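You operate a simulated robot arm through the tools that you are given. There is no shell and no other tool. Be economical: measure what you need, move in short steps, check, and stop when the job is done.

The job below is to be done with a simulated two-armed robot. You get a single attempt, and the scene is never put back.

TASK
Wipe up the spill on the top of the long processor with the rag and put it back.

The check looks at the end state, three seconds after you hand in, the way a careful person would. Anything else that was tipped, shoved, dropped, spilled or broken makes it a failure.

THE ROBOT
Two 7-joint arms with two-finger parallel grippers on one trunk, on a base that drives. Base frame: it is fixed to the floor where the robot stands at the start and does not move with it; the origin is under the middle of the robot, x ahead of it, y to its left, z up. Units: m, rad, N and s.
The left shoulder is at the start at [0.05, 0.161, 1.173], the right one opposite. With the tool pointing down near the work surface each hand reaches from about 0.22 to 0.68 m from the robot's upright axis, wherever it stands, measured 20 degrees to its own side. Payload 3.43 kg a hand.
The TCP of each hand is the grasp point between the finger pads, 0.03 m short of the fingertips. In the tool frame z runs along the fingers and y along their closing line. The gripper opens to 0.094 m. The fingers are 0.028 m wide and 0.01 m thick; the gripper's body (0.05 by 0.096 m) begins 0.055 m behind the TCP.
Orientation is told as [roll, pitch, yaw] about the base's x, y, z axes, in that order, counted from this pose: with the fingers straight down and closing along the base's y, the tool's x points along the base's -x, its y along +y and its z along -z.

THE INTERFACE
- The arms move only by the tool drive_tool. It takes "left_plan", "right_plan" or both (then of equal length, played together; a hand with none holds still); each is a list of rows, each a list of 7 numbers: the closure, from 0 (fully open) to 1 (shut), then the shift along the base's x, y, z in units of 20 mm (1.0 is 20 mm), then the turn, a rotation vector about the base's x, y, z in units of 6 degrees (1.0 is 6 degrees). In form: [[jaw, tx, ty, tz, rx, ry, rz], ...]. A call has 1 to 8 rows; each row shifts and turns the commanded pose from where the row before left it. A call with a number of a shift or a turn outside -1 to 1 is refused whole. A row lasts 0.2 s, in which the tool goes at most 0.05 m and 0.15 rad; a call with a longer step from one row to the next is refused whole, and so is a gripper value outside its range. A pose out of reach is approached as far as the arm can. The call stops where the force on the tool passes 40 N (or 10 N more than at its start, if that is more) or the arm is blocked; 0.2 s more then pass. The fingers move at their own pace (about 0.045 m/s each) and stop on an object; they squeeze with about 22 N. The grip force told is the motor's: it shows also when the fingers shut on nothing. Time passes only in rows, and 0.2 s behind the last, so rows that do not move let the fingers close. It gives the time, the measured TCP pose, the force on the tool (base axes), the opening and the grip force at its end, in the units of the frame above (readings bear some noise), with the torque about the TCP (base axes, N m) and any sound that the robot's microphone picked up.
- Cameras (640 x 400 px; columns grow to the right, rows downward): "scene" is now at [0.1167, 0.052, 1.3479]; the picture's right is [0.54, -0.84, 0.00], its down [-0.07, -0.04, -1.00] and it looks along [0.84, 0.54, -0.08] (base axes); focal length 251 px, centre (320, 200). "left" rides on the left gripper at [0.076, -0.014, -0.102] in its tool frame; the picture's right is [0.18, 0.98, 0.00], its down [-0.75, 0.14, -0.64] and it looks along [-0.63, 0.12, 0.77] (tool axes); focal length 243 px, centre (320, 200). "right" rides on the right gripper at [0.076, 0.014, -0.102] in its tool frame; the picture's right is [-0.18, 0.98, 0.00], its down [-0.75, -0.14, -0.64] and it looks along [-0.63, -0.12, 0.77] (tool axes); focal length 243 px, centre (320, 200). There is no depth. A picture from a camera that has moved, and an enlarged one, comes with that camera's place and axes in the base frame and with its lens.
- snapshot(camera): a new picture of that camera. It takes no simulated time.
- slide_trunk(by): slides the trunk up (or, below 0, down) by that many m; the arms and the scene camera ride with it, the base frame stays. It gives what a move gives, with no picture.
- roll_base(legs): drives the robot by 1 to 6 legs, each [ahead, left, turn to the left] in m, m and rad, along the robot's own axes; the way and the turn of a leg run together, so that a leg with both is an arc; at most 1.5 m and 3.142 rad a leg. The arms and the cameras ride along, it lands a little off, and it stops where it bumps. It gives what a move gives.
- pan_tilt(pan, tilt): turns the head with the scene camera to pan (to the left, within 1.396 rad either way) and tilt (down, from -0.506 to 1.204), counted from straight ahead of the robot. It gives what a move gives.
- enlarge(camera, box): a new picture of the part [left, top, right, bottom] of that camera's present view, enlarged. It takes no simulated time.
- hand_in(): hands the job in; it is judged then, once.

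Go step by step. Nothing tells you exact positions but the pictures and the camera data: compare them with the known pose of the tool, close in by small moves and look again before you grip or let go. The budget is 120 turns and 108 pictures, counting those below and the enlarged ones. Unless the task says otherwise, let go and move clear before handing in, and close with one line.

The tools are called after "Call:" as name(argument=value, ...) on one line, values as JSON. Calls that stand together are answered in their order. drive_tool: Moves the arms, as the interface text tells. Its arguments: {"type":"object","properties":{"left_plan":{"type":"array","items":{"type":"array","items":{"type":"number"}}},"right_plan":{"type":"array","items":{"type":"array","items":{"type":"number"}}}},"required":[]} The other tools are called the same way: slide_trunk (by) slides the trunk up or down; roll_base (legs) drives the base; pan_tilt (pan, tilt) turns the head that bears the scene camera; snapshot (camera) takes a picture; enlarge (camera, box) takes an enlarged picture of a part of a camera's view; hand_in () hands the job in.

At the start:

```text
clock: 0.0
left_tool_pos: [0.2361, 0.2534, 1.3274]
left_tool_rot: [-0.002, 0.001, 0.0]
left_ft_force: [-0.4, 0.1, -0.1]
left_ft_torque: [0.0, 0.0, 0.0]
left_width: 0.094
left_gripper_force: 0.0
right_tool_pos: [0.2806, 0.0468, 1.2371]
right_tool_rot: [0.0, 0.001, 0.001]
right_ft_force: [-0.4, 0.0, 0.4]
right_ft_torque: [-0.01, 0.02, 0.0]
right_width: 0.0941
right_gripper_force: 0.1
trunk travel left (down, up): [-0.2, 0.067]
robot x, y, heading: [0.0008, 0.0049, 0.002]
head pan, tilt: [0.572, 0.082]
```

scene: 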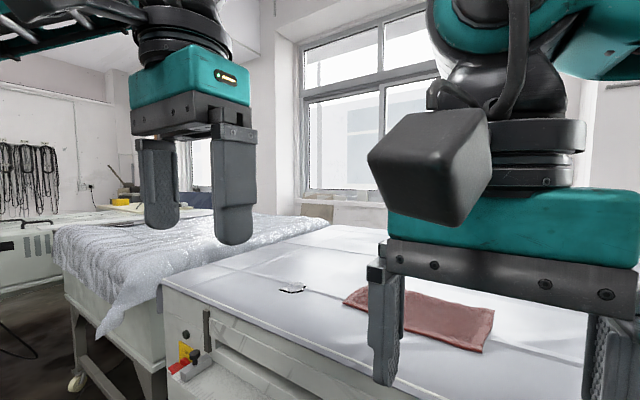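
right: 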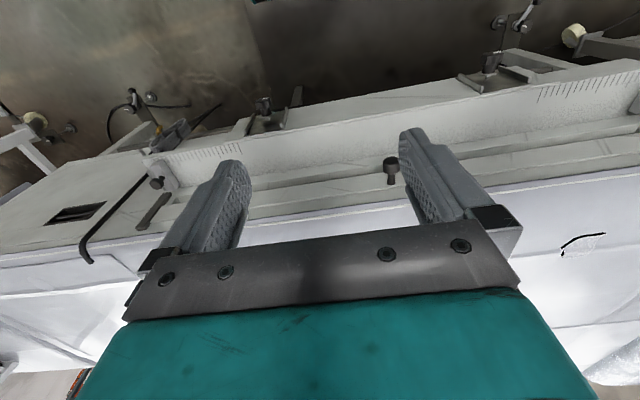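
left: 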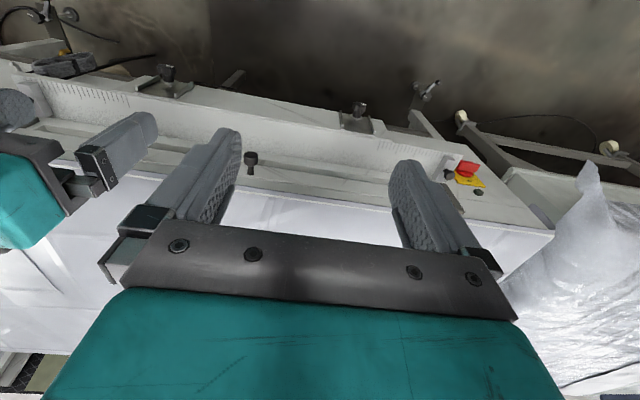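

I see a long white machine with a red rag on it, and a small mark that may be the spill or only a handle. I'll turn the head to look at the whole top.

Call:
pan_tilt(pan=0.0, tilt=0.6)

Call:
snapshot(camera="scene")

```text
clock: 1.0
left_tool_pos: [0.2369, 0.2548, 1.327]
left_tool_rot: [0.001, 0.001, 0.001]
left_ft_force: [-0.7, 0.3, 0.7]
left_ft_torque: [0.0, 0.01, 0.01]
left_width: 0.0938
left_gripper_force: 0.1
right_tool_pos: [0.2802, 0.0471, 1.2361]
right_tool_rot: [-0.001, 0.0, -0.001]
right_ft_force: [-0.5, 0.5, 0.5]
right_ft_torque: [0.01, 0.01, 0.01]
right_width: 0.094
right_gripper_force: 0.0
trunk travel left (down, up): [-0.2, 0.067]
robot x, y, heading: [-0.0002, 0.0018, 0.0]
head pan, tilt: [0.0, 0.6]
```

```text
104 pictures are left
camera scene: at [0.1279, 0.0025, 1.3003], right [0.0, -1.0, 0.0], down [-0.56, 0.0, -0.83], along [0.83, 0.0, -0.56], focal length 251 px, centre (320, 200)
```

scene: 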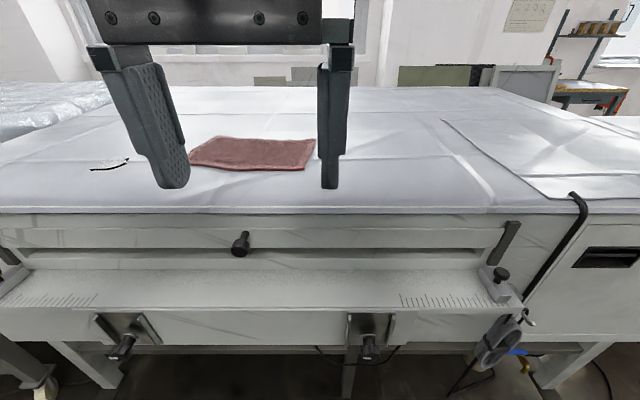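

The right hand blocks part of the view. The rag lies ahead and slightly left. I'll enlarge to find the spill.

Call:
enlarge(camera="scene", box=[0, 80, 320, 220])

Call:
enlarge(camera="scene", box=[320, 80, 640, 220])

```text
2.00 times, centred on (160, 150) of scene
camera zoom: at [0.1279, 0.0025, 1.3003], right [0.0, -1.0, 0.0], down [-0.56, 0.0, -0.83], along [0.83, 0.0, -0.56], focal length 502 px, centre (640, 300)
```

zoom: 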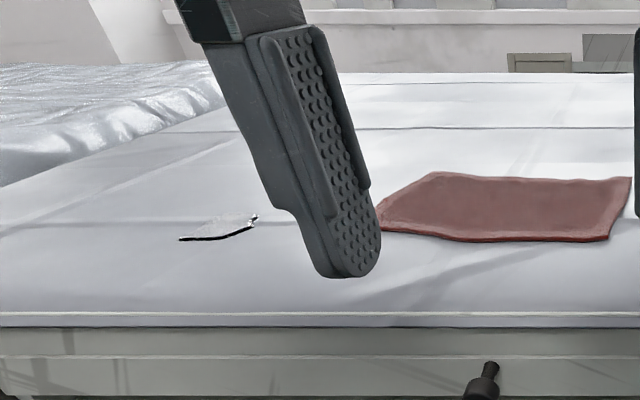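

```text
2.00 times, centred on (480, 150) of scene
camera zoom: at [0.1279, 0.0025, 1.3003], right [0.0, -1.0, 0.0], down [-0.56, 0.0, -0.83], along [0.83, 0.0, -0.56], focal length 502 px, centre (0, 300)
```

zoom: 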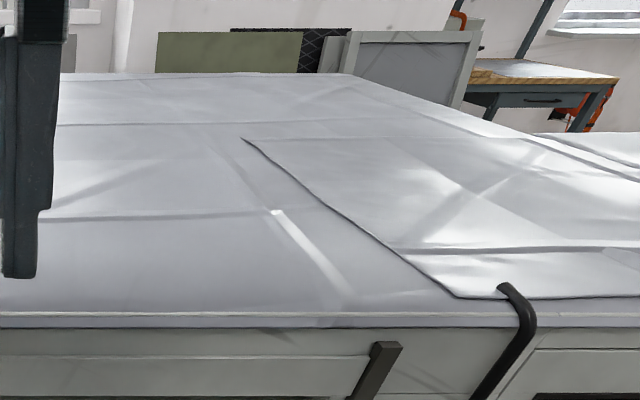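

No clear spill yet; the right hand may hide it. I'll move the right hand away to the right and raise the trunk for a better look.

Call:
drive_tool(right_plan=[[0, 0, -1, 0, 0, 0, 0], [0, 0, -1, 0, 0, 0, 0], [0, 0, -1, 0, 0, 0, 0], [0, 0, -1, 0, 0, 0, 0], [0, 0, -1, 0, 0, 0, 0], [0, 0, -1, 0, 0, 0, 0], [0, 0, -1, 0, 0, 0, 0], [0, 0, -1, 0, 0, 0, 0]])

Call:
drive_tool(right_plan=[[0, 0, -1, 0, 0, 0, 0], [0, 0, -1, 0, 0, 0, 0], [0, 0, -1, 0, 0, 0, 0], [0, 0, -1, 0, 0, 0, 0], [0, 0, -1, 0, 0, 0, 0]])

Call:
slide_trunk(by=0.06)

Call:
snapshot(camera="scene")

Call:
snapshot(camera="right")

```text
clock: 2.8
left_tool_pos: [0.2367, 0.2543, 1.327]
left_tool_rot: [0.0, 0.0, -0.001]
left_ft_force: [-0.4, -0.2, 0.1]
left_ft_torque: [0.01, 0.0, -0.02]
left_width: 0.094
left_gripper_force: 0.0
right_tool_pos: [0.2803, -0.1143, 1.2349]
right_tool_rot: [0.0, 0.001, 0.0]
right_ft_force: [-0.1, -0.9, -0.2]
right_ft_torque: [-0.04, 0.04, -0.04]
right_width: 0.0943
right_gripper_force: 0.1
trunk travel left (down, up): [-0.2, 0.067]
robot x, y, heading: [-0.0001, -0.0033, -0.0]
head pan, tilt: [0.0, 0.6]
```

```text
clock: 4.0
left_tool_pos: [0.2363, 0.2526, 1.3268]
left_tool_rot: [0.0, -0.001, -0.001]
left_ft_force: [0.6, -0.8, 0.1]
left_ft_torque: [-0.01, 0.0, 0.02]
left_width: 0.0938
left_gripper_force: 0.1
right_tool_pos: [0.2783, -0.2122, 1.2351]
right_tool_rot: [0.0, -0.001, 0.0]
right_ft_force: [0.7, -0.1, -0.1]
right_ft_torque: [0.03, -0.02, 0.0]
right_width: 0.094
right_gripper_force: 0.1
trunk travel left (down, up): [-0.2, 0.067]
robot x, y, heading: [0.0009, -0.0018, -0.003]
head pan, tilt: [0.0, 0.6]
```

```text
clock: 5.0
left_tool_pos: [0.236, 0.254, 1.3878]
left_tool_rot: [0.001, -0.003, 0.0]
left_ft_force: [-0.6, 0.3, -0.8]
left_ft_torque: [-0.03, -0.02, 0.0]
left_width: 0.094
left_gripper_force: 0.1
right_tool_pos: [0.2797, -0.2106, 1.2949]
right_tool_rot: [0.0, 0.001, 0.0]
right_ft_force: [0.3, 0.5, -0.1]
right_ft_torque: [-0.01, -0.01, 0.03]
right_width: 0.0939
right_gripper_force: 0.2
trunk travel left (down, up): [-0.26, 0.007]
robot x, y, heading: [0.0017, -0.0028, -0.001]
head pan, tilt: [0.0, 0.6]
```

```text
101 pictures are left
camera scene: at [0.128, 0.0024, 1.3602], right [0.0, -1.0, 0.0], down [-0.57, 0.0, -0.82], along [0.82, 0.0, -0.57], focal length 251 px, centre (320, 200)
```

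scene: 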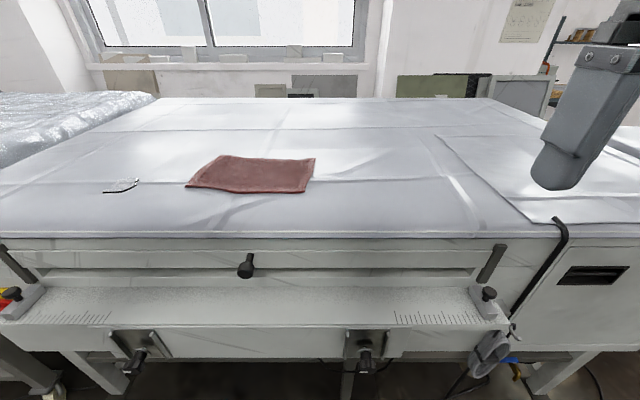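

```text
100 pictures are left
camera right: at [0.2042, -0.1972, 1.3988], right [0.18, 0.98, 0.0], down [0.75, -0.14, 0.64], along [0.63, -0.12, -0.77], focal length 243 px, centre (320, 200)
```

right: 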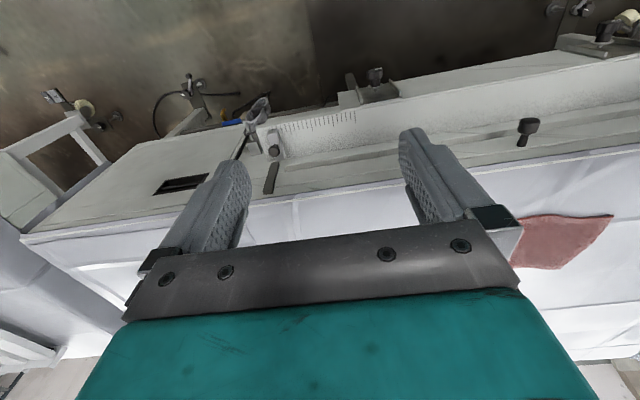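

The machine's top is at z≈1.037 and the rag's near-left corner at about (0.645, 0.325). The odd mark near (0.65, 0.49) needs a closer look, as does the rest of the surface.

Call:
enlarge(camera="scene", box=[80, 160, 180, 222])

Call:
enlarge(camera="scene", box=[300, 80, 560, 240])

Call:
enlarge(camera="scene", box=[0, 80, 260, 240])

Call:
snapshot(camera="left")

```text
6.40 times, centred on (130, 191) of scene
camera zoom: at [0.128, 0.0024, 1.3602], right [0.0, -1.0, 0.0], down [-0.57, 0.0, -0.82], along [0.82, 0.0, -0.57], focal length 1606 px, centre (1536, 258)
```

zoom: 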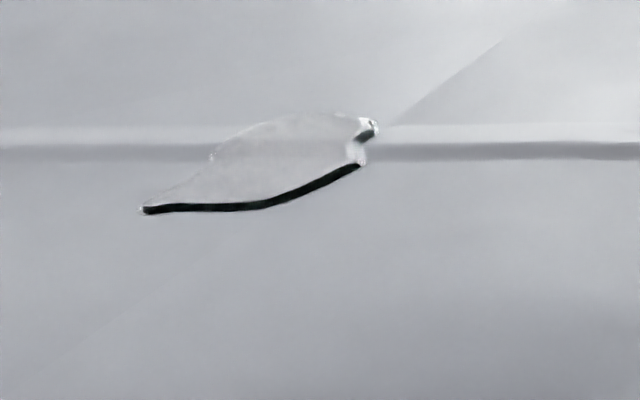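

```text
2.46 times, centred on (430, 160) of scene
camera zoom: at [0.128, 0.0024, 1.3602], right [0.0, -1.0, 0.0], down [-0.57, 0.0, -0.82], along [0.82, 0.0, -0.57], focal length 618 px, centre (49, 298)
```

zoom: 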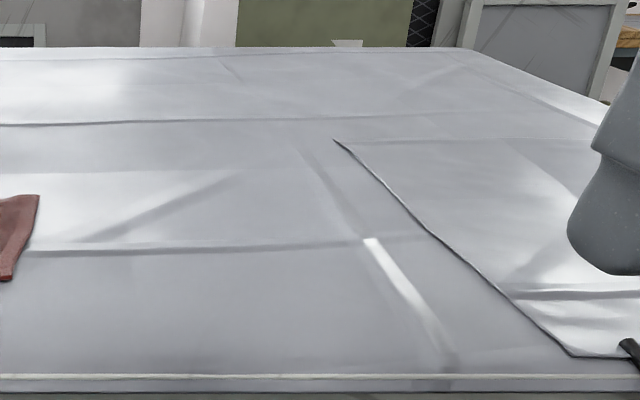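

```text
2.46 times, centred on (130, 160) of scene
camera zoom: at [0.128, 0.0024, 1.3602], right [0.0, -1.0, 0.0], down [-0.57, 0.0, -0.82], along [0.82, 0.0, -0.57], focal length 618 px, centre (788, 298)
```

zoom: 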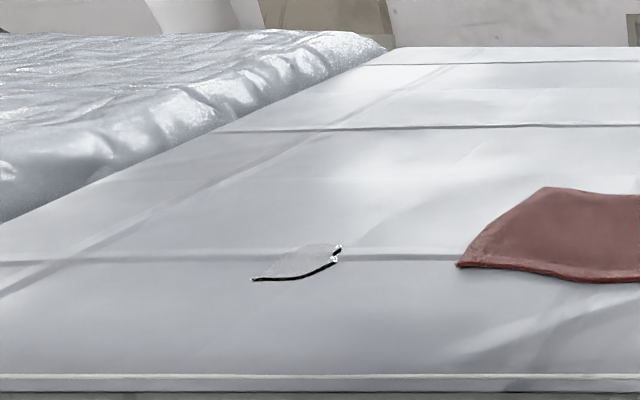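

```text
96 pictures are left
camera left: at [0.1602, 0.2397, 1.4895], right [-0.18, 0.98, 0.0], down [0.75, 0.14, 0.64], along [0.63, 0.12, -0.77], focal length 243 px, centre (320, 200)
```

left: 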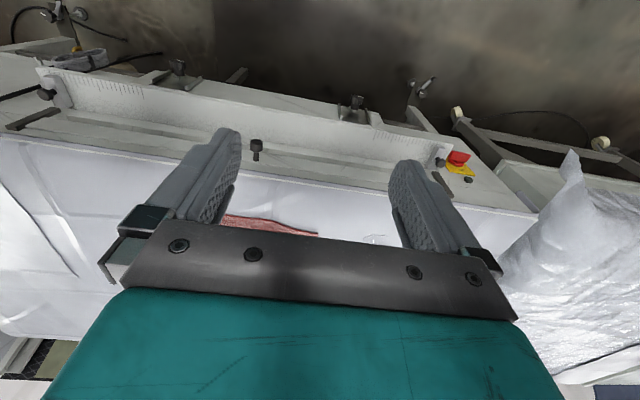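

The mark is a clear puddle about 6 cm wide at around (0.655, 0.488). The rag lies at x 0.62–0.83, y 0.02–0.32. Both are at the edge of my reach, so I'll check the clearance in front of the base.

Call:
pan_tilt(pan=0.0, tilt=1.2)

Call:
snapshot(camera="scene")

Call:
pan_tilt(pan=1.0, tilt=1.0)

Call:
snapshot(camera="scene")

```text
clock: 6.0
left_tool_pos: [0.2361, 0.2525, 1.3872]
left_tool_rot: [0.001, 0.0, 0.0]
left_ft_force: [0.7, -1.1, -0.8]
left_ft_torque: [-0.02, -0.01, -0.02]
left_width: 0.0942
left_gripper_force: 0.1
right_tool_pos: [0.2789, -0.2124, 1.2945]
right_tool_rot: [-0.001, -0.002, 0.001]
right_ft_force: [-0.4, 0.5, -0.5]
right_ft_torque: [-0.02, -0.01, 0.0]
right_width: 0.094
right_gripper_force: 0.1
trunk travel left (down, up): [-0.26, 0.007]
robot x, y, heading: [0.0004, 0.0007, 0.003]
head pan, tilt: [0.0, 1.201]
```

```text
95 pictures are left
camera scene: at [0.0955, 0.0024, 1.3156], right [0.0, -1.0, 0.0], down [-0.93, 0.0, -0.36], along [0.36, 0.0, -0.93], focal length 251 px, centre (320, 200)
```

scene: 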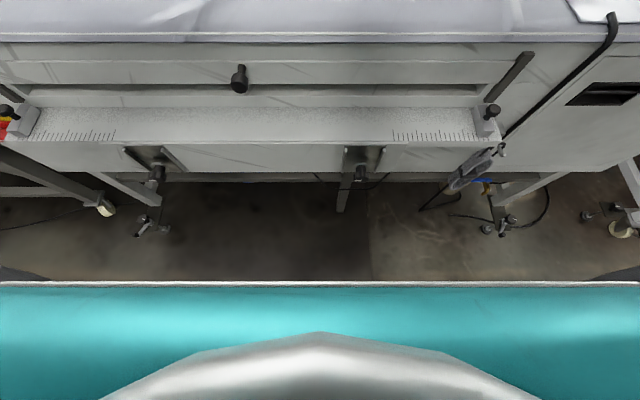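

```text
clock: 7.2
left_tool_pos: [0.2374, 0.2539, 1.3874]
left_tool_rot: [-0.001, -0.001, 0.0]
left_ft_force: [0.2, 0.3, -0.2]
left_ft_torque: [-0.02, -0.01, 0.01]
left_width: 0.0939
left_gripper_force: 0.0
right_tool_pos: [0.2808, -0.2121, 1.2958]
right_tool_rot: [0.001, 0.0, 0.0]
right_ft_force: [0.6, 0.0, 0.4]
right_ft_torque: [0.0, -0.01, 0.01]
right_width: 0.094
right_gripper_force: 0.0
trunk travel left (down, up): [-0.26, 0.007]
robot x, y, heading: [0.0046, 0.0013, 0.001]
head pan, tilt: [1.0, 1.0]
```

```text
94 pictures are left
camera scene: at [0.0772, 0.061, 1.3282], right [0.84, -0.54, 0.0], down [-0.46, -0.71, -0.54], along [0.29, 0.45, -0.84], focal length 251 px, centre (320, 200)
```

scene: 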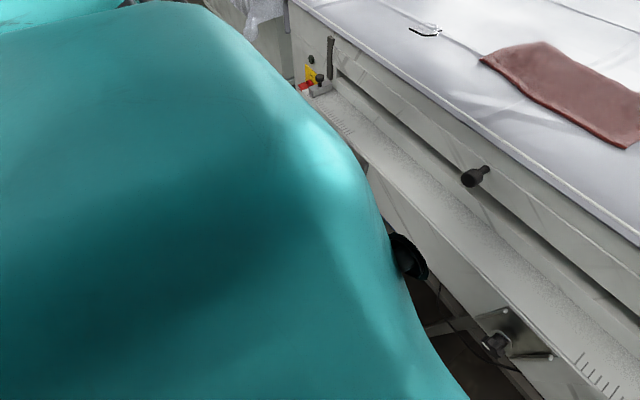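

There's about 0.2 m clear in front of the trunk. I'll drive left about 0.28 m and ahead 0.1 m, so that the left hand can reach both the rag's left part and the spill.

Call:
roll_base(legs=[[0.0, 0.28, 0.0], [0.08, 0.0, 0.0]])

Call:
pan_tilt(pan=0.0, tilt=0.75)

Call:
snapshot(camera="scene")

Call:
snapshot(camera="left")

```text
clock: 10.9
left_tool_pos: [0.3195, 0.5268, 1.3871]
left_tool_rot: [-0.001, 0.001, -0.005]
left_ft_force: [0.4, -0.7, -1.1]
left_ft_torque: [-0.02, 0.0, -0.03]
left_width: 0.0939
left_gripper_force: 0.1
right_tool_pos: [0.3588, 0.0616, 1.2961]
right_tool_rot: [-0.002, 0.0, -0.007]
right_ft_force: [0.5, -0.8, -0.3]
right_ft_torque: [0.0, 0.01, -0.02]
right_width: 0.0941
right_gripper_force: 0.1
trunk travel left (down, up): [-0.26, 0.007]
robot x, y, heading: [0.0758, 0.2748, -0.004]
head pan, tilt: [1.0, 1.0]
```

```text
clock: 12.2
left_tool_pos: [0.319, 0.5266, 1.3867]
left_tool_rot: [0.001, 0.0, -0.005]
left_ft_force: [0.4, -0.4, -0.6]
left_ft_torque: [0.04, -0.02, 0.03]
left_width: 0.0941
left_gripper_force: 0.1
right_tool_pos: [0.3587, 0.0627, 1.2954]
right_tool_rot: [0.001, 0.0, -0.007]
right_ft_force: [0.3, 0.4, 0.3]
right_ft_torque: [0.01, 0.03, -0.01]
right_width: 0.094
right_gripper_force: 0.1
trunk travel left (down, up): [-0.26, 0.007]
robot x, y, heading: [0.0778, 0.2789, 0.0]
head pan, tilt: [0.0, 0.75]
```

```text
93 pictures are left
camera scene: at [0.203, 0.2768, 1.3473], right [0.0, -1.0, 0.0], down [-0.68, 0.0, -0.73], along [0.73, 0.0, -0.68], focal length 251 px, centre (320, 200)
```

scene: 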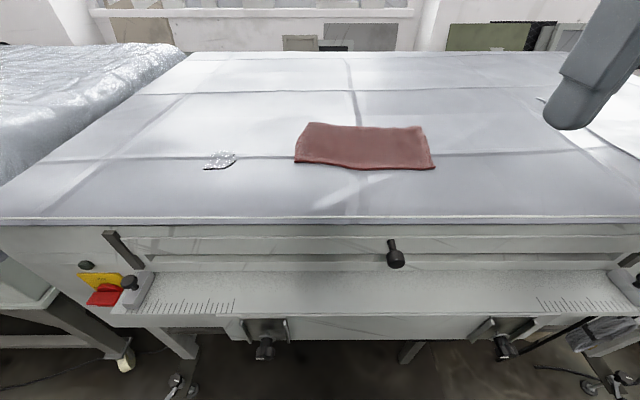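

```text
92 pictures are left
camera left: at [0.242, 0.5137, 1.4896], right [-0.18, 0.98, 0.0], down [0.75, 0.14, 0.64], along [0.63, 0.11, -0.77], focal length 243 px, centre (320, 200)
```

left: 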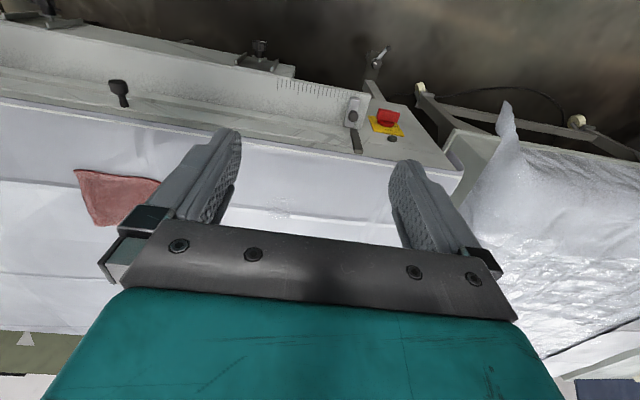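

Rag corners are about (0.656,0.331), (0.634,0.033), (0.847,0.310) and (0.823,0.011), and the spill is centred near (0.66,0.493). I'll bring the left hand above the rag's left end.

Call:
drive_tool(left_plan=[[0, 0.95, -0.57, -0.55, 0, 0, 0], [0, 0.95, -0.57, -0.55, 0, 0, 0], [0, 0.95, -0.57, -0.55, 0, 0, 0], [0, 0.95, -0.57, -0.55, 0, 0, 0], [0, 0.95, -0.57, -0.55, 0, 0, 0], [0, 0.95, -0.57, -0.55, 0, 0, 0], [0, 0.95, -0.57, -0.55, 0, 0, 0], [0, 0.95, -0.57, -0.55, 0, 0, 0]])

Call:
drive_tool(left_plan=[[0, 0.95, -0.57, -0.55, 0, 0, 0], [0, 0.95, -0.57, -0.55, 0, 0, 0], [0, 0.95, -0.57, -0.55, 0, 0, 0], [0, 0.95, -0.57, -0.55, 0, 0, 0], [0, 0.95, -0.57, -0.55, 0, 0, 0], [0, 0.95, -0.57, -0.55, 0, 0, 0], [0, 0.95, -0.57, -0.55, 0, 0, 0], [0, 0.95, -0.57, -0.55, 0, 0, 0]])

Call:
drive_tool(left_plan=[[0, 0.95, -0.57, -0.55, 0, 0, 0], [0, 0.95, -0.57, -0.55, 0, 0, 0], [0, 0.95, -0.57, -0.55, 0, 0, 0], [0, 0.7, -0.57, -0.55, 0, 0, 0]])

Call:
snapshot(camera="scene")

Call:
snapshot(camera="left")

```text
clock: 14.0
left_tool_pos: [0.4714, 0.4356, 1.298]
left_tool_rot: [0.0, 0.001, -0.005]
left_ft_force: [0.2, 0.6, -0.3]
left_ft_torque: [-0.01, 0.04, 0.0]
left_width: 0.0941
left_gripper_force: 0.1
right_tool_pos: [0.359, 0.0625, 1.2952]
right_tool_rot: [-0.001, 0.0, -0.007]
right_ft_force: [-0.2, 0.8, -0.5]
right_ft_torque: [-0.06, 0.01, -0.03]
right_width: 0.094
right_gripper_force: 0.0
trunk travel left (down, up): [-0.26, 0.007]
robot x, y, heading: [0.0864, 0.278, -0.01]
head pan, tilt: [0.0, 0.75]
```

```text
clock: 15.8
left_tool_pos: [0.5301, 0.4208, 1.2564]
left_tool_rot: [-0.001, 0.0, -0.005]
left_ft_force: [-0.1, -0.7, 0.1]
left_ft_torque: [0.02, 0.01, -0.01]
left_width: 0.0938
left_gripper_force: 0.1
left hand out of reach, approached as far as the arm can: row 3, 4, 5, 6, 7, 8
right_tool_pos: [0.3588, 0.0633, 1.296]
right_tool_rot: [0.0, 0.001, -0.008]
right_ft_force: [0.4, -0.2, 0.9]
right_ft_torque: [0.03, -0.02, 0.03]
right_width: 0.094
right_gripper_force: 0.0
trunk travel left (down, up): [-0.26, 0.007]
robot x, y, heading: [0.0805, 0.2768, -0.008]
head pan, tilt: [0.0, 0.75]
```

```text
clock: 16.8
left_tool_pos: [0.5412, 0.424, 1.243]
left_tool_rot: [-0.001, -0.001, -0.002]
left_ft_force: [-0.1, 0.8, 0.5]
left_ft_torque: [0.03, -0.04, -0.03]
left_width: 0.0939
left_gripper_force: 0.1
left hand out of reach, approached as far as the arm can: row 1, 2, 3, 4
right_tool_pos: [0.3592, 0.0623, 1.2964]
right_tool_rot: [-0.002, -0.001, -0.005]
right_ft_force: [-0.1, -0.2, 0.7]
right_ft_torque: [-0.04, 0.01, -0.01]
right_width: 0.0942
right_gripper_force: 0.0
trunk travel left (down, up): [-0.26, 0.007]
robot x, y, heading: [0.0842, 0.2772, -0.006]
head pan, tilt: [0.0, 0.75]
```

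```text
91 pictures are left
camera scene: at [0.203, 0.2767, 1.3473], right [-0.01, -1.0, 0.0], down [-0.68, 0.0, -0.73], along [0.73, 0.0, -0.68], focal length 251 px, centre (320, 200)
```

scene: 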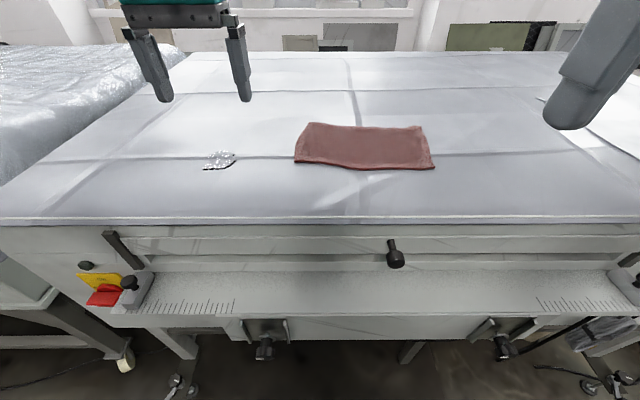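

```text
90 pictures are left
camera left: at [0.4646, 0.4094, 1.3439], right [-0.18, 0.98, 0.0], down [0.75, 0.14, 0.64], along [0.63, 0.12, -0.77], focal length 243 px, centre (320, 200)
```

left: 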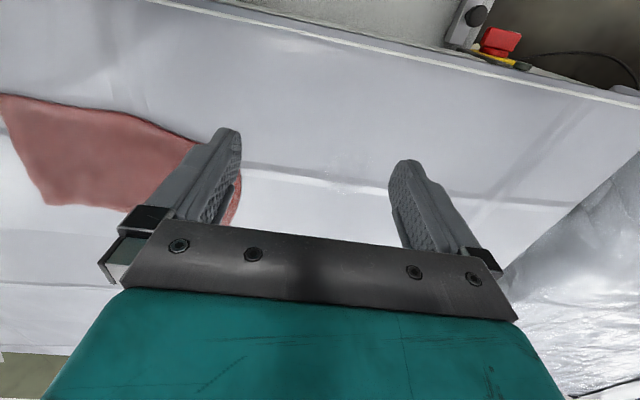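

The left hand ran out of reach at this height, so I'll lower the trunk to its starting height and test the reach with a small move.

Call:
slide_trunk(by=-0.06)

Call:
drive_tool(left_plan=[[0, 0, 0, -1, 0, 0, 0], [0, 0, 0, -1, 0, 0, 0]])

```text
clock: 17.8
left_tool_pos: [0.5404, 0.424, 1.182]
left_tool_rot: [-0.002, 0.0, -0.004]
left_ft_force: [0.2, -1.2, 0.1]
left_ft_torque: [0.0, -0.02, 0.01]
left_width: 0.0941
left_gripper_force: 0.1
right_tool_pos: [0.3586, 0.0625, 1.2356]
right_tool_rot: [0.0, 0.001, -0.008]
right_ft_force: [0.2, -0.1, 0.2]
right_ft_torque: [0.02, -0.02, 0.01]
right_width: 0.0941
right_gripper_force: 0.2
trunk travel left (down, up): [-0.2, 0.067]
robot x, y, heading: [0.0819, 0.273, -0.003]
head pan, tilt: [0.0, 0.75]
```

```text
clock: 18.4
left_tool_pos: [0.5432, 0.423, 1.1412]
left_tool_rot: [-0.002, -0.002, -0.002]
left_ft_force: [-0.8, -0.7, -0.3]
left_ft_torque: [0.05, 0.01, -0.03]
left_width: 0.0939
left_gripper_force: 0.1
right_tool_pos: [0.3587, 0.0617, 1.2354]
right_tool_rot: [0.0, 0.0, -0.005]
right_ft_force: [0.3, 0.0, -0.7]
right_ft_torque: [-0.01, -0.01, 0.01]
right_width: 0.094
right_gripper_force: 0.0
trunk travel left (down, up): [-0.2, 0.067]
robot x, y, heading: [0.0823, 0.2755, -0.005]
head pan, tilt: [0.0, 0.75]
```

The command follows the measured pose, so I'll keep moving toward the rag's left end at z≈1.12.

Call:
drive_tool(left_plan=[[0, 0.8, -0.8, -0.2, 0, 0, 0], [0, 0.8, -0.8, -0.2, 0, 0, 0], [0, 0.8, -0.8, -0.2, 0, 0, 0], [0, 0.8, -0.8, -0.2, 0, 0, 0], [0, 0.8, -0.8, -0.2, 0, 0, 0], [0, 0.8, -0.8, 0, 0, 0, 0], [0, 0.8, -0.8, 0, 0, 0, 0]])

Call:
snapshot(camera="scene")

Call:
snapshot(camera="left")

```text
clock: 20.0
left_tool_pos: [0.5594, 0.4198, 1.1179]
left_tool_rot: [-0.002, -0.003, -0.003]
left_ft_force: [0.1, 0.1, 0.2]
left_ft_torque: [-0.02, 0.0, 0.0]
left_width: 0.0939
left_gripper_force: 0.0
left hand out of reach, approached as far as the arm can: row 1, 2, 3, 4, 5, 6, 7
right_tool_pos: [0.359, 0.0622, 1.2354]
right_tool_rot: [-0.001, -0.001, -0.006]
right_ft_force: [0.4, -0.7, -0.4]
right_ft_torque: [0.01, 0.01, 0.02]
right_width: 0.0943
right_gripper_force: 0.0
trunk travel left (down, up): [-0.2, 0.067]
robot x, y, heading: [0.0805, 0.2738, -0.005]
head pan, tilt: [0.0, 0.75]
```

```text
89 pictures are left
camera scene: at [0.203, 0.2767, 1.2873], right [-0.01, -1.0, 0.0], down [-0.68, 0.0, -0.73], along [0.73, 0.0, -0.68], focal length 251 px, centre (320, 200)
```

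scene: 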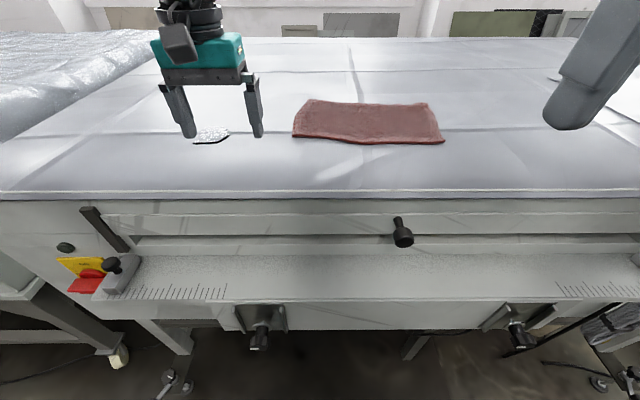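

```text
88 pictures are left
camera left: at [0.4833, 0.4064, 1.2205], right [-0.18, 0.98, 0.0], down [0.75, 0.14, 0.64], along [0.63, 0.11, -0.77], focal length 243 px, centre (320, 200)
```

left: 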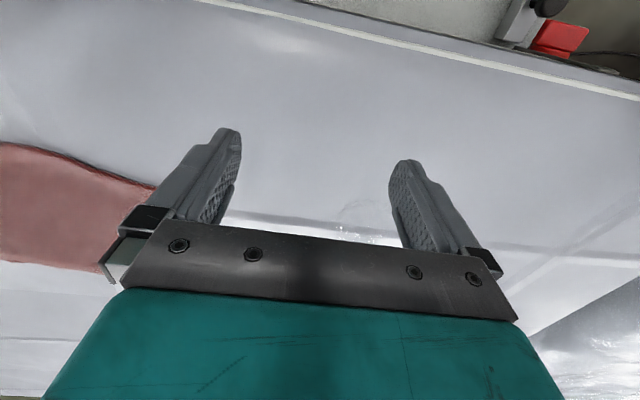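

The reach at this height falls short of the stated value. I'll look down to see how far the base can go forward.

Call:
pan_tilt(pan=0.0, tilt=1.2)

Call:
snapshot(camera="scene")

Call:
pan_tilt(pan=-1.3, tilt=1.1)

Call:
snapshot(camera="scene")

```text
clock: 20.9
left_tool_pos: [0.5591, 0.4192, 1.1185]
left_tool_rot: [-0.001, -0.003, -0.003]
left_ft_force: [-1.6, 0.8, -0.1]
left_ft_torque: [0.02, -0.02, 0.02]
left_width: 0.0941
left_gripper_force: 0.1
right_tool_pos: [0.359, 0.0624, 1.2359]
right_tool_rot: [0.001, -0.001, -0.007]
right_ft_force: [0.4, -0.7, -0.8]
right_ft_torque: [0.03, -0.01, -0.01]
right_width: 0.0941
right_gripper_force: 0.1
trunk travel left (down, up): [-0.2, 0.067]
robot x, y, heading: [0.0803, 0.2732, -0.003]
head pan, tilt: [0.0, 1.201]
```

```text
87 pictures are left
camera scene: at [0.1761, 0.2768, 1.2556], right [-0.01, -1.0, 0.0], down [-0.93, 0.01, -0.36], along [0.36, 0.0, -0.93], focal length 251 px, centre (320, 200)
```

scene: 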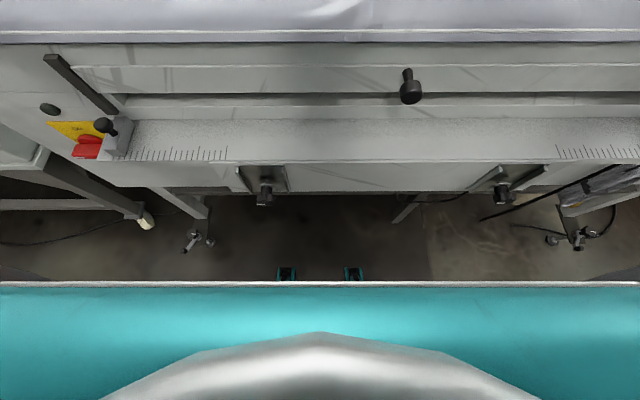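

```text
clock: 22.4
left_tool_pos: [0.5601, 0.419, 1.1193]
left_tool_rot: [-0.002, -0.002, -0.004]
left_ft_force: [1.3, -0.5, 0.3]
left_ft_torque: [0.0, 0.01, 0.01]
left_width: 0.0937
left_gripper_force: 0.1
right_tool_pos: [0.3591, 0.061, 1.2371]
right_tool_rot: [0.0, 0.001, -0.003]
right_ft_force: [-8.8, -37.3, 12.0]
right_ft_torque: [4.37, -0.11, 2.62]
right_width: 0.0938
right_gripper_force: 0.0
trunk travel left (down, up): [-0.2, 0.067]
robot x, y, heading: [0.0767, 0.2738, -0.01]
head pan, tilt: [-1.3, 1.1]
```

```text
86 pictures are left
camera scene: at [0.1687, 0.2424, 1.2585], right [-0.58, -0.81, 0.0], down [-0.74, 0.53, -0.41], along [0.33, -0.24, -0.91], focal length 251 px, centre (320, 200)
```

scene: 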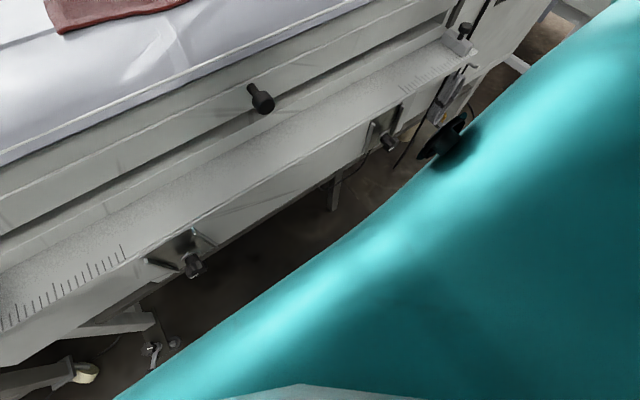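

The head bumped the right hand, so I'll turn it back. The machine's ruler lip is at x≈0.41 and my front wheels at x≈0.30, so I can go 0.09 m further ahead and 0.08 m to the right, then raise the trunk.

Call:
pan_tilt(pan=0.0, tilt=0.85)

Call:
slide_trunk(by=0.06)

Call:
roll_base(legs=[[0.0, -0.08, 0.0], [0.08, 0.0, 0.0]])

Call:
snapshot(camera="scene")

```text
clock: 23.8
left_tool_pos: [0.5597, 0.4214, 1.1187]
left_tool_rot: [-0.002, -0.003, -0.004]
left_ft_force: [0.4, 0.0, 0.1]
left_ft_torque: [0.0, -0.01, -0.02]
left_width: 0.0938
left_gripper_force: 0.2
right_tool_pos: [0.3589, 0.0617, 1.2365]
right_tool_rot: [-0.001, 0.001, -0.006]
right_ft_force: [-0.3, 0.7, -1.0]
right_ft_torque: [0.01, 0.0, -0.04]
right_width: 0.094
right_gripper_force: 0.0
trunk travel left (down, up): [-0.2, 0.067]
robot x, y, heading: [0.0806, 0.274, -0.009]
head pan, tilt: [0.0, 0.85]
```

```text
clock: 24.8
left_tool_pos: [0.5596, 0.4196, 1.1776]
left_tool_rot: [-0.003, -0.002, -0.003]
left_ft_force: [-0.3, -0.4, -0.3]
left_ft_torque: [0.0, 0.01, 0.02]
left_width: 0.0941
left_gripper_force: 0.2
right_tool_pos: [0.3593, 0.0613, 1.2949]
right_tool_rot: [0.001, 0.001, -0.007]
right_ft_force: [-0.3, -0.2, -0.5]
right_ft_torque: [-0.03, 0.02, -0.03]
right_width: 0.0938
right_gripper_force: 0.2
trunk travel left (down, up): [-0.26, 0.007]
robot x, y, heading: [0.0797, 0.2728, -0.005]
head pan, tilt: [0.0, 0.85]
```

```text
clock: 26.9
left_tool_pos: [0.6408, 0.3391, 1.1772]
left_tool_rot: [-0.002, -0.001, -0.002]
left_ft_force: [0.1, 0.7, -0.5]
left_ft_torque: [0.0, 0.03, -0.01]
left_width: 0.094
left_gripper_force: 0.0
right_tool_pos: [0.4394, -0.0194, 1.2955]
right_tool_rot: [0.001, 0.0, -0.006]
right_ft_force: [0.7, -0.6, 0.0]
right_ft_torque: [0.04, 0.04, -0.01]
right_width: 0.0937
right_gripper_force: 0.0
trunk travel left (down, up): [-0.26, 0.007]
robot x, y, heading: [0.1621, 0.1931, -0.007]
head pan, tilt: [0.0, 0.85]
```

```text
85 pictures are left
camera scene: at [0.2796, 0.1961, 1.3392], right [-0.01, -1.0, 0.0], down [-0.75, 0.01, -0.66], along [0.66, 0.0, -0.75], focal length 251 px, centre (320, 200)
```

scene: 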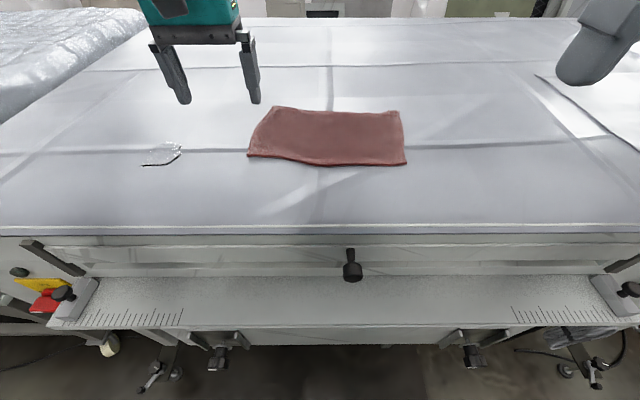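

The geometry is consistent. I'll move the left hand above the rag's left end at (0.69, 0.30, 1.11) and look.

Call:
drive_tool(left_plan=[[0, 0.4, -0.33, -0.55, 0, 0, 0], [0, 0.4, -0.33, -0.55, 0, 0, 0], [0, 0.4, -0.33, -0.55, 0, 0, 0], [0, 0.4, -0.33, -0.55, 0, 0, 0], [0, 0.4, -0.33, -0.55, 0, 0, 0], [0, 0.4, -0.33, -0.55, 0, 0, 0]])

Call:
snapshot(camera="scene")

Call:
snapshot(camera="left")

```text
clock: 28.3
left_tool_pos: [0.6477, 0.3455, 1.1125]
left_tool_rot: [-0.003, -0.003, -0.003]
left_ft_force: [-0.6, -0.3, -0.7]
left_ft_torque: [0.0, -0.03, -0.02]
left_width: 0.094
left_gripper_force: 0.0
left hand out of reach, approached as far as the arm can: row 1, 2, 3, 4, 5, 6
right_tool_pos: [0.438, -0.0198, 1.2948]
right_tool_rot: [0.0, 0.0, -0.007]
right_ft_force: [0.9, 0.4, 0.2]
right_ft_torque: [0.0, 0.03, 0.01]
right_width: 0.094
right_gripper_force: 0.1
trunk travel left (down, up): [-0.26, 0.007]
robot x, y, heading: [0.1592, 0.1932, -0.005]
head pan, tilt: [0.0, 0.85]
```

```text
84 pictures are left
camera scene: at [0.2788, 0.196, 1.3393], right [-0.01, -1.0, 0.0], down [-0.75, 0.01, -0.66], along [0.66, 0.0, -0.75], focal length 251 px, centre (320, 200)
```

scene: 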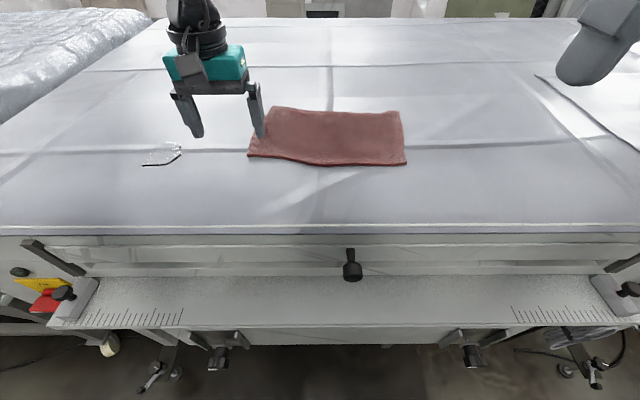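

```text
83 pictures are left
camera left: at [0.5723, 0.3316, 1.2154], right [-0.18, 0.98, 0.0], down [0.75, 0.14, 0.64], along [0.63, 0.11, -0.76], focal length 243 px, centre (320, 200)
```

left: 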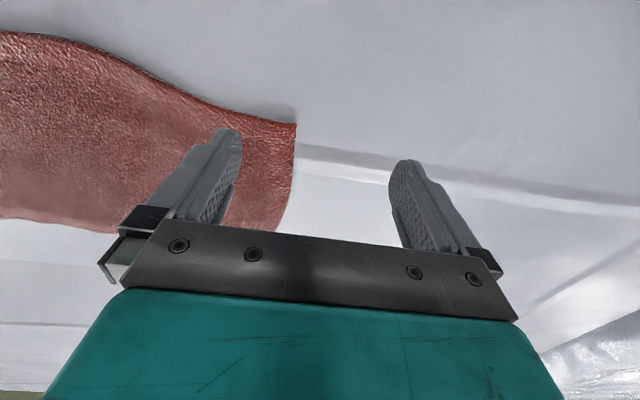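

Something other than plain distance limits the hand. I'll test pure -y, then pure +x, as small moves.

Call:
drive_tool(left_plan=[[0, 0, -1, 0, 0, 0, 0], [0, 0, -1, 0, 0, 0, 0]])

Call:
drive_tool(left_plan=[[0, 1, 0.2, -0.5, 0, 0, 0], [0, 1, 0.2, -0.5, 0, 0, 0]])

```text
clock: 28.9
left_tool_pos: [0.629, 0.3294, 1.1191]
left_tool_rot: [-0.004, -0.004, -0.004]
left_ft_force: [0.0, 0.0, 0.0]
left_ft_torque: [0.01, -0.02, -0.03]
left_width: 0.0939
left_gripper_force: 0.0
left hand out of reach, approached as far as the arm can: row 1, 2
right_tool_pos: [0.4399, -0.0199, 1.2971]
right_tool_rot: [0.002, 0.001, -0.008]
right_ft_force: [-0.8, -0.6, 0.2]
right_ft_torque: [-0.05, 0.0, -0.03]
right_width: 0.0939
right_gripper_force: 0.0
trunk travel left (down, up): [-0.26, 0.007]
robot x, y, heading: [0.1586, 0.1949, -0.01]
head pan, tilt: [0.0, 0.85]
```

```text
clock: 29.5
left_tool_pos: [0.656, 0.3529, 1.0991]
left_tool_rot: [-0.003, -0.004, -0.005]
left_ft_force: [0.1, 0.7, 0.6]
left_ft_torque: [0.0, 0.01, 0.01]
left_width: 0.094
left_gripper_force: 0.1
left hand out of reach, approached as far as the arm can: row 1, 2
right_tool_pos: [0.4403, -0.0191, 1.2959]
right_tool_rot: [0.0, 0.0, -0.007]
right_ft_force: [0.1, -0.8, 0.7]
right_ft_torque: [0.04, 0.02, -0.01]
right_width: 0.0941
right_gripper_force: 0.1
trunk travel left (down, up): [-0.26, 0.007]
robot x, y, heading: [0.1578, 0.1954, -0.007]
head pan, tilt: [0.0, 0.85]
```

The limit runs diagonally, which looks like a wrist joint limit. I'll try yawing the tool clockwise by 24 degrees and moving again.

Call:
drive_tool(left_plan=[[0, 0, 0, 0, 0, 0, -1], [0, 0, 0, 0, 0, 0, -1], [0, 0, 0, 0, 0, 0, -1], [0, 0, 0, 0, 0, 0, -1], [0, 0.5, -1, 0, 0, 0, 0], [0, 0.5, -1, 0, 0, 0, 0]])

```text
clock: 30.9
left_tool_pos: [0.6547, 0.3519, 1.099]
left_tool_rot: [-0.002, -0.003, -0.423]
left_ft_force: [0.9, -0.2, -0.1]
left_ft_torque: [0.01, -0.01, 0.02]
left_width: 0.0941
left_gripper_force: 0.0
left hand out of reach, approached as far as the arm can: row 5, 6
right_tool_pos: [0.4391, -0.0194, 1.2944]
right_tool_rot: [0.001, 0.001, -0.008]
right_ft_force: [-1.4, -0.1, -1.0]
right_ft_torque: [0.0, 0.02, 0.01]
right_width: 0.0941
right_gripper_force: 0.0
trunk travel left (down, up): [-0.26, 0.007]
robot x, y, heading: [0.1599, 0.1949, -0.012]
head pan, tilt: [0.0, 0.85]
```

Yaw isn't the limit, so the target should sit further to the left of the robot. I'll undo the yaw, rise a little and drive 0.09 m right.

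Call:
drive_tool(left_plan=[[0, 0, 0, 0.5, 0, 0, 1], [0, 0, 0, 0.5, 0, 0, 1], [0, 0, 0, 0.5, 0, 0, 1], [0, 0, 0, 0, 0, 0, 1]])

Call:
roll_base(legs=[[0.0, -0.09, 0.0]])

Call:
drive_tool(left_plan=[[0, 0.7, 0.5, -0.3, 0, 0, 0], [0, 0.7, 0.5, -0.3, 0, 0, 0], [0, 0.7, 0.5, -0.3, 0, 0, 0]])

Call:
snapshot(camera="scene")

Call:
snapshot(camera="left")

```text
clock: 31.9
left_tool_pos: [0.6541, 0.3526, 1.1285]
left_tool_rot: [-0.002, -0.002, -0.002]
left_ft_force: [-0.1, 0.3, 0.3]
left_ft_torque: [-0.01, 0.03, 0.01]
left_width: 0.0941
left_gripper_force: 0.1
right_tool_pos: [0.4385, -0.0191, 1.2961]
right_tool_rot: [0.0, 0.002, -0.008]
right_ft_force: [-0.2, 0.4, 0.0]
right_ft_torque: [0.0, -0.03, 0.0]
right_width: 0.094
right_gripper_force: 0.0
trunk travel left (down, up): [-0.26, 0.007]
robot x, y, heading: [0.1598, 0.1955, -0.007]
head pan, tilt: [0.0, 0.85]
```

```text
clock: 33.3
left_tool_pos: [0.6535, 0.2631, 1.1293]
left_tool_rot: [-0.001, -0.002, -0.001]
left_ft_force: [-0.3, -0.1, 0.8]
left_ft_torque: [0.05, -0.02, 0.0]
left_width: 0.0938
left_gripper_force: 0.1
right_tool_pos: [0.4395, -0.1088, 1.2957]
right_tool_rot: [-0.001, -0.001, -0.004]
right_ft_force: [-1.0, 0.3, -0.6]
right_ft_torque: [-0.01, 0.05, -0.04]
right_width: 0.0941
right_gripper_force: 0.1
trunk travel left (down, up): [-0.26, 0.007]
robot x, y, heading: [0.1598, 0.1019, -0.004]
head pan, tilt: [0.0, 0.85]
```

```text
clock: 34.1
left_tool_pos: [0.6898, 0.3003, 1.1119]
left_tool_rot: [-0.003, -0.002, 0.0]
left_ft_force: [-0.4, 0.7, 0.7]
left_ft_torque: [0.0, 0.05, -0.02]
left_width: 0.094
left_gripper_force: 0.0
left hand out of reach, approached as far as the arm can: row 2, 3
right_tool_pos: [0.4395, -0.1082, 1.295]
right_tool_rot: [0.0, -0.001, -0.005]
right_ft_force: [0.9, 0.4, -0.3]
right_ft_torque: [0.02, 0.0, 0.01]
right_width: 0.0941
right_gripper_force: 0.0
trunk travel left (down, up): [-0.26, 0.007]
robot x, y, heading: [0.166, 0.1102, -0.003]
head pan, tilt: [0.0, 0.85]
```

```text
82 pictures are left
camera scene: at [0.2785, 0.1064, 1.3393], right [0.0, -1.0, 0.0], down [-0.75, 0.0, -0.66], along [0.66, 0.0, -0.75], focal length 251 px, centre (320, 200)
```

scene: 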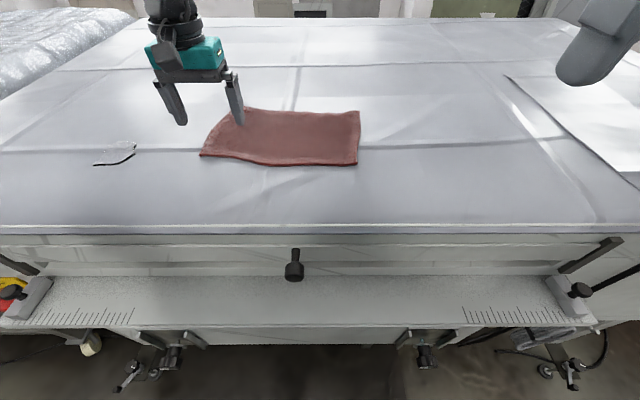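

```text
81 pictures are left
camera left: at [0.6128, 0.2863, 1.2135], right [-0.18, 0.98, -0.01], down [0.75, 0.14, 0.64], along [0.63, 0.11, -0.76], focal length 243 px, centre (320, 200)
```

left: 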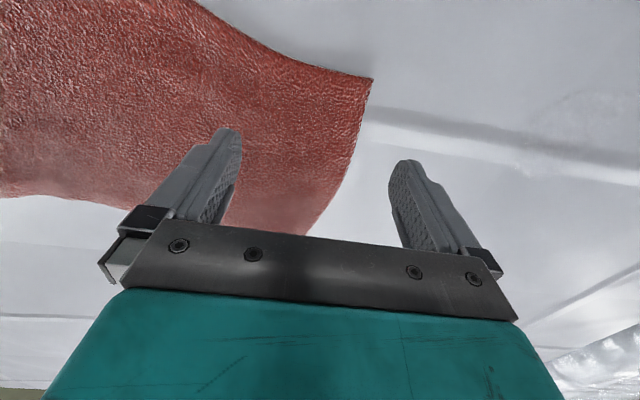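

The hand is over the rag's left edge (edge at y≈0.32 here). I'll narrow the jaw, centre it on the edge and descend gently until contact.

Call:
drive_tool(left_plan=[[0.4, 0, 0.25, -0.3, 0, 0, 0], [0.4, 0, 0, -0.4, 0, 0, 0], [0.4, 0, 0, -0.4, 0, 0, 0], [0.4, 0, 0, -0.3, 0, 0, 0], [0.4, 0, 0, -0.3, 0, 0, 0], [0.4, 0, 0, -0.2, 0, 0, 0], [0.4, 0, 0, 0, 0, 0, 0]])

Call:
snapshot(camera="left")

Call:
enlarge(camera="scene", box=[80, 40, 400, 240])

```text
clock: 35.7
left_tool_pos: [0.6872, 0.3059, 1.0738]
left_tool_rot: [-0.004, -0.005, -0.004]
left_ft_force: [-0.2, -0.3, 0.3]
left_ft_torque: [-0.01, -0.02, 0.0]
left_width: 0.0563
left_gripper_force: 0.1
right_tool_pos: [0.4387, -0.1088, 1.2946]
right_tool_rot: [0.0, -0.001, -0.005]
right_ft_force: [0.2, -0.3, -0.3]
right_ft_torque: [0.01, 0.01, 0.01]
right_width: 0.0941
right_gripper_force: 0.1
trunk travel left (down, up): [-0.26, 0.007]
robot x, y, heading: [0.162, 0.1044, -0.004]
head pan, tilt: [0.0, 0.85]
```

```text
80 pictures are left
camera left: at [0.61, 0.2924, 1.1761], right [-0.18, 0.98, -0.01], down [0.75, 0.14, 0.64], along [0.63, 0.11, -0.76], focal length 243 px, centre (320, 200)
```

left: 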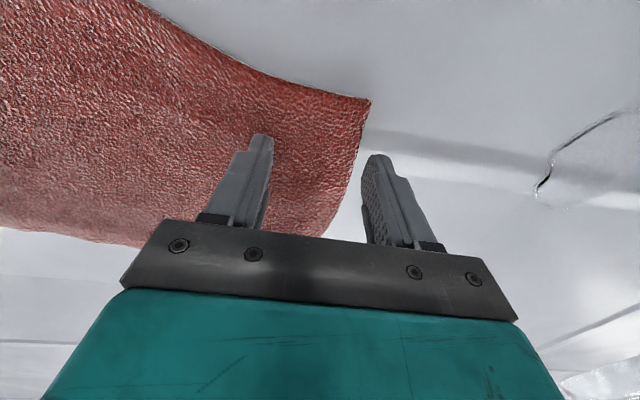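

```text
2.00 times, centred on (240, 140) of scene
camera zoom: at [0.2783, 0.1062, 1.3393], right [0.0, -1.0, 0.0], down [-0.75, 0.0, -0.66], along [0.66, 0.0, -0.75], focal length 502 px, centre (480, 320)
```

zoom: 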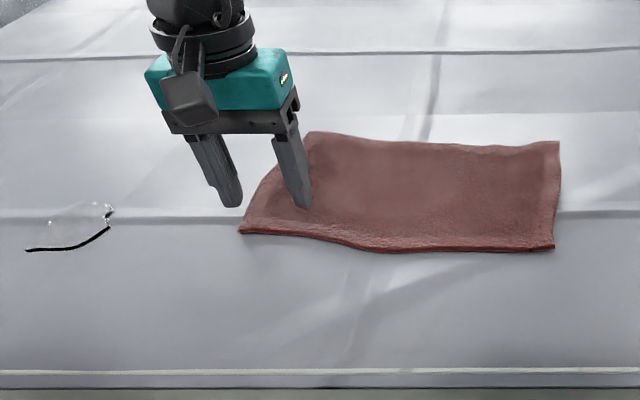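

No contact yet with the fingertips at z≈1.044. I'll go down in small steps.

Call:
drive_tool(left_plan=[[0.4, 0, 0, -0.15, 0, 0, 0], [0.4, 0, 0, -0.15, 0, 0, 0]])

```text
clock: 36.3
left_tool_pos: [0.6858, 0.3063, 1.0702]
left_tool_rot: [-0.006, -0.006, 0.001]
left_ft_force: [1.2, 0.7, 5.7]
left_ft_torque: [-0.19, -0.05, 0.06]
left_width: 0.0565
left_gripper_force: 0.0
left hand out of reach, approached as far as the arm can: row 2
right_tool_pos: [0.4401, -0.1081, 1.2951]
right_tool_rot: [0.001, -0.003, -0.005]
right_ft_force: [-0.2, 0.0, 1.2]
right_ft_torque: [0.0, 0.0, -0.01]
right_width: 0.0939
right_gripper_force: 0.0
trunk travel left (down, up): [-0.26, 0.007]
robot x, y, heading: [0.1579, 0.105, -0.005]
head pan, tilt: [0.0, 0.85]
```

The inner finger presses the rag with about 6 N. I'll close the jaw.

Call:
drive_tool(left_plan=[[1, 0, 0, 0, 0, 0, 0], [1, 0, 0, 0, 0, 0, 0], [1, 0, 0, 0, 0, 0, 0], [1, 0, 0, 0, 0, 0, 0], [1, 0, 0, 0, 0, 0, 0]])

Call:
snapshot(camera="left")

Call:
enlarge(camera="scene", box=[80, 40, 400, 240])

```text
clock: 37.5
left_tool_pos: [0.6857, 0.3056, 1.0709]
left_tool_rot: [-0.003, -0.005, -0.001]
left_ft_force: [-0.1, -2.8, 10.4]
left_ft_torque: [-0.16, -0.05, 0.02]
left_width: 0.0052
left_gripper_force: 22.5
right_tool_pos: [0.4371, -0.1088, 1.2946]
right_tool_rot: [0.002, -0.003, -0.003]
right_ft_force: [0.1, 0.2, -0.2]
right_ft_torque: [0.0, 0.01, 0.0]
right_width: 0.0941
right_gripper_force: 0.0
trunk travel left (down, up): [-0.26, 0.007]
robot x, y, heading: [0.1664, 0.1062, -0.004]
head pan, tilt: [0.0, 0.85]
```

```text
78 pictures are left
camera left: at [0.6081, 0.2921, 1.1721], right [-0.18, 0.98, 0.0], down [0.75, 0.14, 0.65], along [0.64, 0.11, -0.76], focal length 243 px, centre (320, 200)
```

left: 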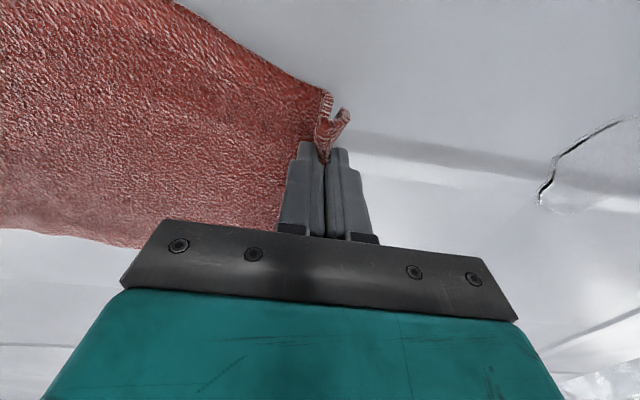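

```text
2.00 times, centred on (240, 140) of scene
camera zoom: at [0.2773, 0.1054, 1.3395], right [0.0, -1.0, 0.0], down [-0.75, 0.0, -0.66], along [0.66, 0.0, -0.75], focal length 502 px, centre (480, 320)
```

zoom: 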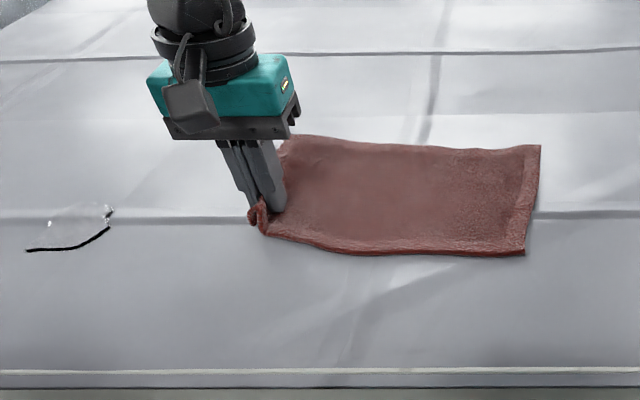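

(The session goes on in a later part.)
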